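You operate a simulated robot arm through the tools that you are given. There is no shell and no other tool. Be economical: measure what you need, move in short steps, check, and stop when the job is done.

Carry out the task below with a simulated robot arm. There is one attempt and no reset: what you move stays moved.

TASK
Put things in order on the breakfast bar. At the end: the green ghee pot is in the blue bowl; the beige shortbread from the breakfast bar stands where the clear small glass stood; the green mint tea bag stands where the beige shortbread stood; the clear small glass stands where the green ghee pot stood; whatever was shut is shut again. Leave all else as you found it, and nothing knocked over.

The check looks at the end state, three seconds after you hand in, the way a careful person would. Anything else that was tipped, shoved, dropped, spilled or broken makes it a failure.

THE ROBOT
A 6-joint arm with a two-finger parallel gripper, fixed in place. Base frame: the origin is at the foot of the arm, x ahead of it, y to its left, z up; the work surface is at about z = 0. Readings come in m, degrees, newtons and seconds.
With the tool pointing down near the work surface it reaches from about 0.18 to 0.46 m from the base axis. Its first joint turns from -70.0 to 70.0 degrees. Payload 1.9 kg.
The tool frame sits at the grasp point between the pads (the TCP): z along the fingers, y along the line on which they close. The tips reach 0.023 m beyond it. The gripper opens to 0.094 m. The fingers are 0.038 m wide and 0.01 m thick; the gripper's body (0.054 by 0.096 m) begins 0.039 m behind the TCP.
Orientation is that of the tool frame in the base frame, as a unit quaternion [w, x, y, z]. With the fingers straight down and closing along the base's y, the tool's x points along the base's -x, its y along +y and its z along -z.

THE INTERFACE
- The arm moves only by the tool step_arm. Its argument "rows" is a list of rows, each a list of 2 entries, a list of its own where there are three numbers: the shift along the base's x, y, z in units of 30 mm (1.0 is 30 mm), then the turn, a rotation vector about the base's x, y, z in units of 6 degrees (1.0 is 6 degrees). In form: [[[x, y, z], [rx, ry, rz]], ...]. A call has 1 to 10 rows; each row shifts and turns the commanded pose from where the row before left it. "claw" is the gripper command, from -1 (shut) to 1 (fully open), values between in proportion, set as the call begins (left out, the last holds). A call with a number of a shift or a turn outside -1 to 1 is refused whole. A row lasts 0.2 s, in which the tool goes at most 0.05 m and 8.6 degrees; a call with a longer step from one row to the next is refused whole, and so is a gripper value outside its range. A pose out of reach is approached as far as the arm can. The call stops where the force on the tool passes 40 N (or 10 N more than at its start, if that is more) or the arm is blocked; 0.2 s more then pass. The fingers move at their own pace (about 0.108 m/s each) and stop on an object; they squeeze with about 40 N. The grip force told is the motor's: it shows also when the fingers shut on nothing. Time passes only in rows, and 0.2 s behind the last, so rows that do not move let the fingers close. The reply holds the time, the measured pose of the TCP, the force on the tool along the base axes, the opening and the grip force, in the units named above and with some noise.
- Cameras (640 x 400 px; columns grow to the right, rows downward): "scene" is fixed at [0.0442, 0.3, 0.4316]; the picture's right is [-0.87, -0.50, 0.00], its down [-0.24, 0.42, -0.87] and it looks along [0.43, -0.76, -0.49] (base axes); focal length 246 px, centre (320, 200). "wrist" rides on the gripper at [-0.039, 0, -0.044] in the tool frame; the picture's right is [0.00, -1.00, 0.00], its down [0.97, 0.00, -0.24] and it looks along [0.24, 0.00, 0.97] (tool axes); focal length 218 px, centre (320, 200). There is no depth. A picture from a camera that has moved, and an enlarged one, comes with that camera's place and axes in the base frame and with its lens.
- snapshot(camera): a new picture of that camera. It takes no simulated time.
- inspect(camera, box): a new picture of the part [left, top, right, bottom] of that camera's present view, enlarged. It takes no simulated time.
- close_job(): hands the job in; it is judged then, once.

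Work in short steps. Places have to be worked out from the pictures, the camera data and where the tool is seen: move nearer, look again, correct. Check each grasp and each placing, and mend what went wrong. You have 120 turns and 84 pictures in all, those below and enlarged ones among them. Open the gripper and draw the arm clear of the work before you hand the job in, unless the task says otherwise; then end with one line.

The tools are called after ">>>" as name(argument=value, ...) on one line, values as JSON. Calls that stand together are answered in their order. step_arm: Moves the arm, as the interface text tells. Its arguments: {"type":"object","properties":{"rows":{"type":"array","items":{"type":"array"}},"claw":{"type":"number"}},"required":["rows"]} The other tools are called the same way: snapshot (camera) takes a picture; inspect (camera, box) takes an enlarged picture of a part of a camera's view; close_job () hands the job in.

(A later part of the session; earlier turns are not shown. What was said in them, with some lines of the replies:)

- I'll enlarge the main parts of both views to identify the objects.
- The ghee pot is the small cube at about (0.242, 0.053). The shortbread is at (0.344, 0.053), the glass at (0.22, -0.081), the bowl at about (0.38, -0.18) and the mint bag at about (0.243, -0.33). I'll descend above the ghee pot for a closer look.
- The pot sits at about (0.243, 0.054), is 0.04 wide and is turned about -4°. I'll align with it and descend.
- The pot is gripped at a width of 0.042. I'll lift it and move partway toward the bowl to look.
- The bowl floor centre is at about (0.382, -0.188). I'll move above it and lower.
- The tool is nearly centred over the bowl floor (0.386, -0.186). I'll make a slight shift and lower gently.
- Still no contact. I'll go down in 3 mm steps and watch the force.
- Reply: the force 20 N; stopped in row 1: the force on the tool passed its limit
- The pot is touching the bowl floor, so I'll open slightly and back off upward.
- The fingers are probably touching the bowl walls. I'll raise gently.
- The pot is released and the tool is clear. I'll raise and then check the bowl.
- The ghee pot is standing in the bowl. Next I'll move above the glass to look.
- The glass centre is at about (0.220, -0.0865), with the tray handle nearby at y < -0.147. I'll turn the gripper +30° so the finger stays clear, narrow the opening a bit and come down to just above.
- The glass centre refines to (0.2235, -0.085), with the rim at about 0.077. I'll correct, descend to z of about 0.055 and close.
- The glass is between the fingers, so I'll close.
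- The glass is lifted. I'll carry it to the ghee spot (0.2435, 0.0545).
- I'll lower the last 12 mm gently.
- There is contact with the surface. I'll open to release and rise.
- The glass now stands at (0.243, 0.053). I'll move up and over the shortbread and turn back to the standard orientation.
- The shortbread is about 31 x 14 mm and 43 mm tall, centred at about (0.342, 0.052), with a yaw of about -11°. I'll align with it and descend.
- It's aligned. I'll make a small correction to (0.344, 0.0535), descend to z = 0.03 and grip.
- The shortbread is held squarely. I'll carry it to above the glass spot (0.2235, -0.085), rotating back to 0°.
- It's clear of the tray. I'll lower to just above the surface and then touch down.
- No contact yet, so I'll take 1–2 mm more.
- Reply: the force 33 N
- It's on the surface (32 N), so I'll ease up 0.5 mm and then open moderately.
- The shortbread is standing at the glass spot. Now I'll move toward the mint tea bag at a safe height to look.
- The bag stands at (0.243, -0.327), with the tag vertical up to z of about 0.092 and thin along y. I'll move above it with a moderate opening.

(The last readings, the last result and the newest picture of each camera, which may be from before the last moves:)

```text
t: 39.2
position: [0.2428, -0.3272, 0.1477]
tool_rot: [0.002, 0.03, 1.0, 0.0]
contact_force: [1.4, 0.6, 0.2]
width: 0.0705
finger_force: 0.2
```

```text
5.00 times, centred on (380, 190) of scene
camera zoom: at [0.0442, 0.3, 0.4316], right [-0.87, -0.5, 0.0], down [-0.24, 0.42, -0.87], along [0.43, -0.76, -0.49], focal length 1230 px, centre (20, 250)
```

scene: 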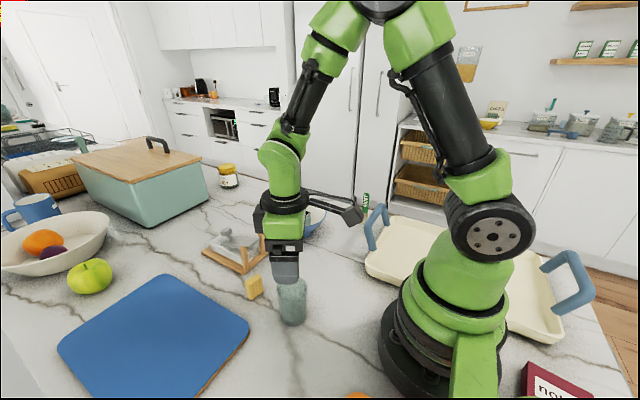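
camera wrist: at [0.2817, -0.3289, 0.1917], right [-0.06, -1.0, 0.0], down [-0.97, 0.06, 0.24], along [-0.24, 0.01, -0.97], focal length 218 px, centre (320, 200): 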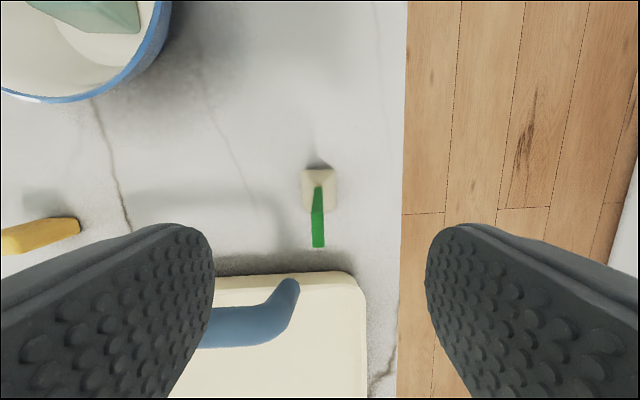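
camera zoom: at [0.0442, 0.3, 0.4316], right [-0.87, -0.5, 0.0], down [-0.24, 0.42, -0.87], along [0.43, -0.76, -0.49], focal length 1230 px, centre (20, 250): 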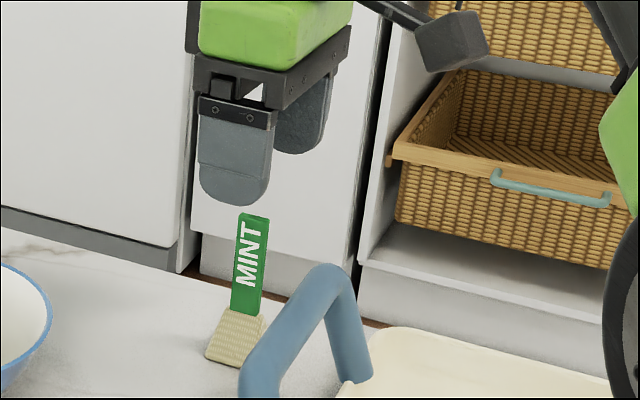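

It's well centred. I'll descend to z of about 0.066 and close.

>>> step_arm(rows=[[[0, 0, -0.9], [0, 0, 0]], [[0, 0, -0.9], [0, 0, 0]], [[0, 0, -0.9], [0, 0, 0]], [[0, 0, 0], [0, 0, 0]]])

>>> step_arm(rows=[[[0, 0, 0], [0, 0, 0]], [[0, 0, 0], [0, 0, 0]], [[0, 0, 0], [0, 0, 0]]], claw=-1)

>>> step_arm(rows=[[[0, 0, 0.4], [0, 0, 0]], [[0, 0, 0.6], [0, 0, 0]]])

>>> inspect(camera="scene", box=[330, 150, 430, 230])

```text
t: 40.2
position: [0.2435, -0.3276, 0.0667]
tool_rot: [0.002, 0.031, 1.0, 0.001]
contact_force: [-0.7, 0.6, 0.1]
width: 0.0706
finger_force: 0.1
```

```text
t: 41.0
position: [0.2434, -0.3259, 0.0656]
tool_rot: [0.002, 0.031, 1.0, 0.0]
contact_force: [0.6, -0.3, -0.5]
width: 0.0048
finger_force: 40.3
```

```text
t: 41.6
position: [0.2434, -0.3266, 0.0972]
tool_rot: [0.001, 0.029, 1.0, 0.001]
contact_force: [0.5, 1.2, 0.6]
width: 0.0045
finger_force: 40.1
```

```text
5.00 times, centred on (380, 190) of scene
camera zoom: at [0.0442, 0.3, 0.4316], right [-0.87, -0.5, 0.0], down [-0.24, 0.42, -0.87], along [0.43, -0.76, -0.49], focal length 1230 px, centre (20, 250)
```

zoom: 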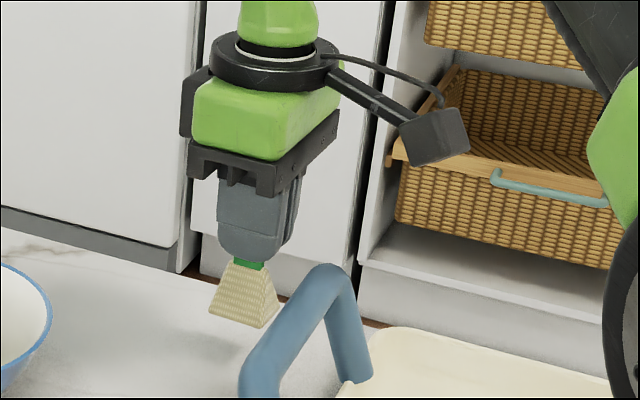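

The bag is lifted and upright. I'll raise it and carry it to the shortbread spot (0.344, 0.0535).

>>> step_arm(rows=[[[0, 0, 1], [0, 0, 0]], [[0, 0, 1], [0, 0, 0]], [[0, 0, 1], [0, 0, 0]], [[0.26, 0.97, 0.2], [0, 0, 0.5]], [[0.26, 0.97, 0], [0, 0, 0]], [[0.26, 0.97, 0], [0, 0, 0]], [[0.26, 0.97, 0], [0, 0, 0]], [[0.26, 0.97, 0], [0, 0, 0]], [[0.26, 0.97, 0], [0, 0, 0]], [[0.26, 0.97, 0], [0, 0, 0]]])

>>> step_arm(rows=[[[0.26, 0.97, 0], [0, 0, 0]], [[0.26, 0.97, 0], [0, 0, 0]], [[0.26, 0.97, 0], [0, 0, 0]], [[0.26, 0.97, 0], [0, 0, 0]], [[0.26, 0.97, 0], [0, 0, 0]], [[0.24, 0.97, 0], [0, 0, 0]], [[0, 0, 0], [0, 0, 0]]])

>>> snapshot(camera="wrist")

>>> snapshot(camera="scene")

```text
t: 43.8
position: [0.2984, -0.1224, 0.1934]
tool_rot: [0.002, 0.004, 1.0, 0.0]
contact_force: [-0.4, -0.2, -0.5]
width: 0.0046
finger_force: 40.5
```

```text
t: 45.4
position: [0.3451, 0.0505, 0.191]
tool_rot: [0.001, 0.005, 1.0, 0.0]
contact_force: [-0.3, -0.1, -0.4]
width: 0.0047
finger_force: 40.2
```

```text
42 pictures are left
camera wrist: at [0.3831, 0.0502, 0.2346], right [-0.01, -1.0, 0.0], down [-0.97, 0.01, 0.24], along [-0.24, 0.0, -0.97], focal length 218 px, centre (320, 200)
```

wrist: 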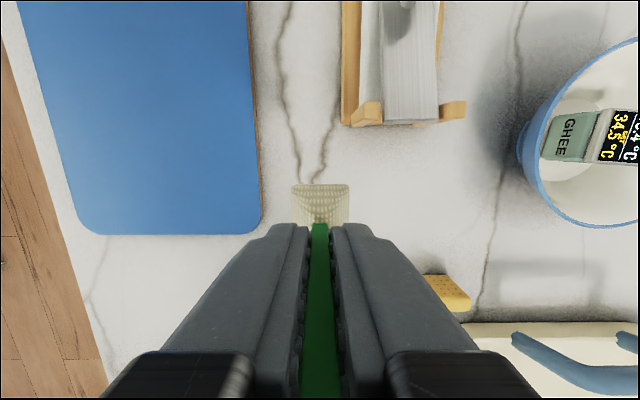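

```text
41 pictures are left
```

scene: 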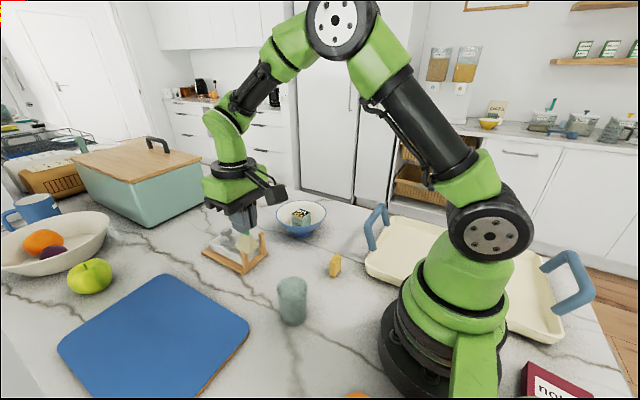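

I'll lower to slightly above the surface with a 3 mm y correction.

>>> step_arm(rows=[[[-0.03, 0.1, -0.8], [0, 0, 0]], [[0, 0, -0.8], [0, 0, 0]], [[0, 0, -0.8], [0, 0, 0]], [[0, 0, -0.8], [0, 0, 0]], [[0, 0, -0.75], [0, 0, 0]], [[0, 0, 0], [0, 0, 0]]])

>>> step_arm(rows=[[[0, 0, -0.06], [0, 0, 0]], [[0, 0, 0], [0, 0, 0]]])

>>> inspect(camera="scene", box=[190, 190, 320, 330])

```text
t: 46.8
position: [0.3441, 0.0546, 0.0745]
tool_rot: [0.002, 0.004, 1.0, 0.001]
contact_force: [0.0, 0.0, -1.0]
width: 0.0048
finger_force: 39.9
```

```text
t: 47.4
position: [0.3437, 0.0537, 0.0729]
tool_rot: [0.002, 0.004, 1.0, 0.001]
contact_force: [-0.3, -0.5, 0.2]
width: 0.0048
finger_force: 40.1
```

```text
2.86 times, centred on (255, 260) of scene
camera zoom: at [0.0442, 0.3, 0.4316], right [-0.87, -0.5, 0.0], down [-0.24, 0.42, -0.87], along [0.43, -0.76, -0.49], focal length 703 px, centre (506, 29)
```

zoom: 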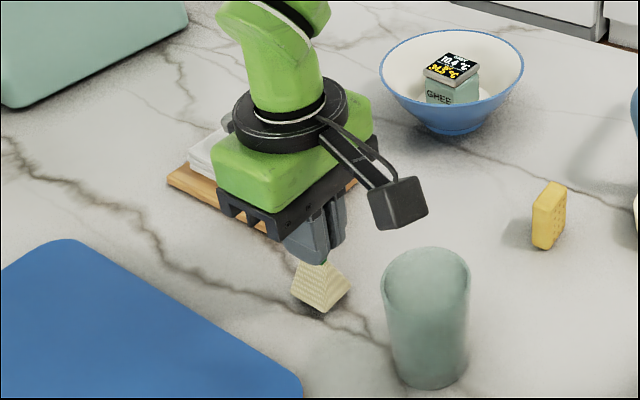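

It's still about 5–7 mm up, so I'll continue gently until contact.

>>> step_arm(rows=[[[0, 0, -0.1], [0, 0, 0]], [[0, 0, -0.05], [0, 0, 0]], [[0, 0, 0], [0, 0, 0]]])

>>> step_arm(rows=[[[0, 0, -0.05], [0, 0, 0]], [[0, 0, 0], [0, 0, 0]]])

>>> step_arm(rows=[[[0, 0, -0.04], [0, 0, 0]], [[0, 0, 0], [0, 0, 0]]])

```text
t: 48.2
position: [0.3428, 0.0547, 0.0683]
tool_rot: [0.002, 0.004, 1.0, 0.001]
contact_force: [-0.3, -0.4, 0.2]
width: 0.0047
finger_force: 39.5
```

```text
t: 48.8
position: [0.3433, 0.0551, 0.0663]
tool_rot: [0.002, 0.004, 1.0, 0.0]
contact_force: [-0.5, 0.0, 0.9]
width: 0.0045
finger_force: 40.2
```

```text
t: 49.4
position: [0.3433, 0.054, 0.0659]
tool_rot: [0.002, 0.004, 1.0, 0.001]
contact_force: [0.2, 0.4, -0.3]
width: 0.0044
finger_force: 39.5
```

>>> step_arm(rows=[[[0, 0, -0.03], [0, 0, 0]], [[0, 0, 0], [0, 0, 0]]])

```text
t: 50.0
position: [0.3441, 0.0545, 0.0649]
tool_rot: [0.003, 0.004, 1.0, 0.001]
contact_force: [-4.9, -0.1, 20.4]
width: 0.0046
finger_force: 40.2
```

Now it has contact (20 N), so I'll ease up slightly, open and rise.

>>> step_arm(rows=[[[0, 0, 0.02], [0, 0, 0]], [[0, 0, 0], [0, 0, 0]]])

>>> step_arm(rows=[[[0, 0, 0], [0, 0, 0]], [[0, 0, 0], [0, 0, 0]]], claw=0.0)

>>> step_arm(rows=[[[0, 0, 0.3], [0, 0, 0]], [[0, 0, 0.7], [0, 0, 0]], [[0, 0, 1], [0, 0, 0]], [[0, 0, 1], [0, 0, 0]], [[0, 0, 1], [0, 0, 0]], [[0, 0, 1], [0, 0, 0]], [[0, 0, 1], [0, 0, 0]]])

>>> snapshot(camera="wrist")

>>> snapshot(camera="scene")

>>> inspect(camera="scene", box=[190, 180, 400, 330])

```text
t: 50.6
position: [0.3436, 0.0541, 0.0646]
tool_rot: [0.002, 0.004, 1.0, 0.001]
contact_force: [4.7, 1.1, 7.4]
width: 0.0048
finger_force: 39.6
```

```text
t: 51.2
position: [0.3423, 0.0536, 0.0653]
tool_rot: [0.0, 0.004, 1.0, 0.0]
contact_force: [-0.7, -0.5, 0.1]
width: 0.0469
finger_force: 0.0
```

```text
t: 52.8
position: [0.3423, 0.0549, 0.2445]
tool_rot: [0.002, 0.004, 1.0, 0.001]
contact_force: [0.9, 0.0, 0.6]
width: 0.0469
finger_force: 0.1
```

```text
39 pictures are left
camera wrist: at [0.3799, 0.0543, 0.2887], right [-0.01, -1.0, 0.0], down [-0.97, 0.01, 0.24], along [-0.24, 0.0, -0.97], focal length 218 px, centre (320, 200)
```

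wrist: 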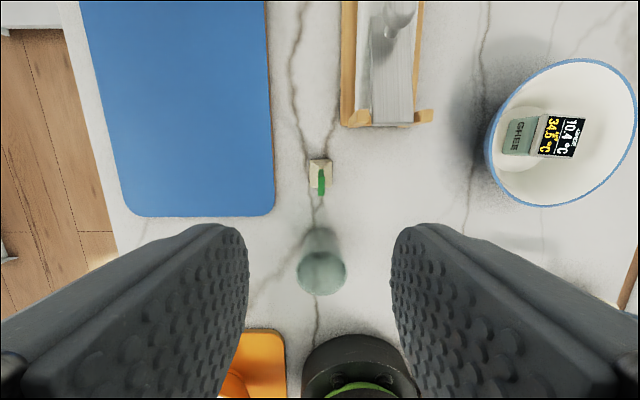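

```text
38 pictures are left
```

scene: 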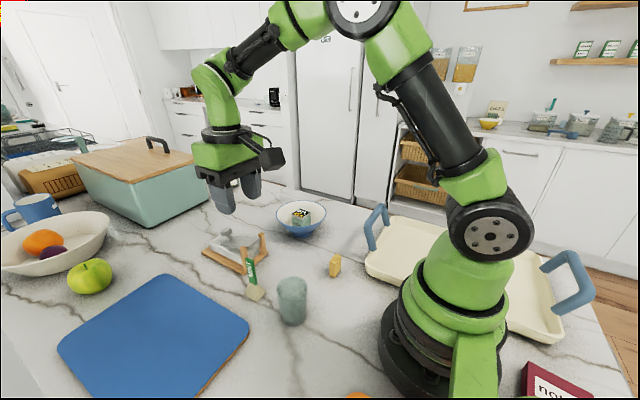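

```text
2.67 times, centred on (295, 255) of scene
camera zoom: at [0.0442, 0.3, 0.4316], right [-0.87, -0.5, 0.0], down [-0.24, 0.42, -0.87], along [0.43, -0.76, -0.49], focal length 656 px, centre (387, 53)
```

zoom: 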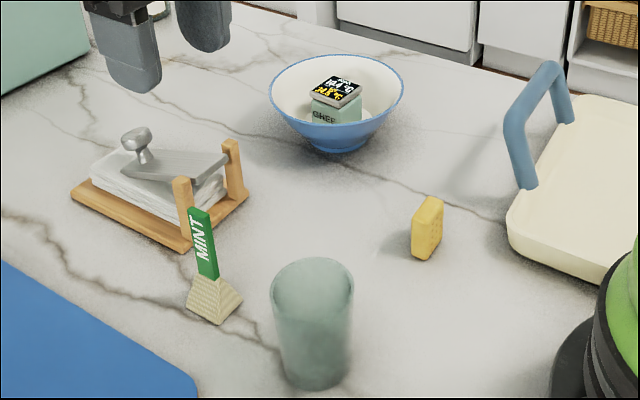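

Everything is in place and standing, and the bowl and the other items haven't moved. I'll open fully, raise a bit more, and hand in.

>>> step_arm(rows=[[[0, 0, 1], [0, 0, 0]], [[0, 0, 1], [0, 0, 0]], [[0, 0, 0.5], [0, 0, 0]], [[0, 0, 0], [0, 0, 0]]], claw=1)

>>> close_job()

```text
t: 53.8
position: [0.3437, 0.0555, 0.3189]
tool_rot: [0.002, 0.004, 1.0, 0.001]
contact_force: [-0.1, -0.1, 1.0]
width: 0.0938
finger_force: 0.1
```

```text
The job is handed in.
```

The job is handed in: the ghee pot is in the blue bowl, and the glass, shortbread and mint tea bag each stand in their new places. Nothing that was shut had to be opened, and the last pictures show nothing knocked over.
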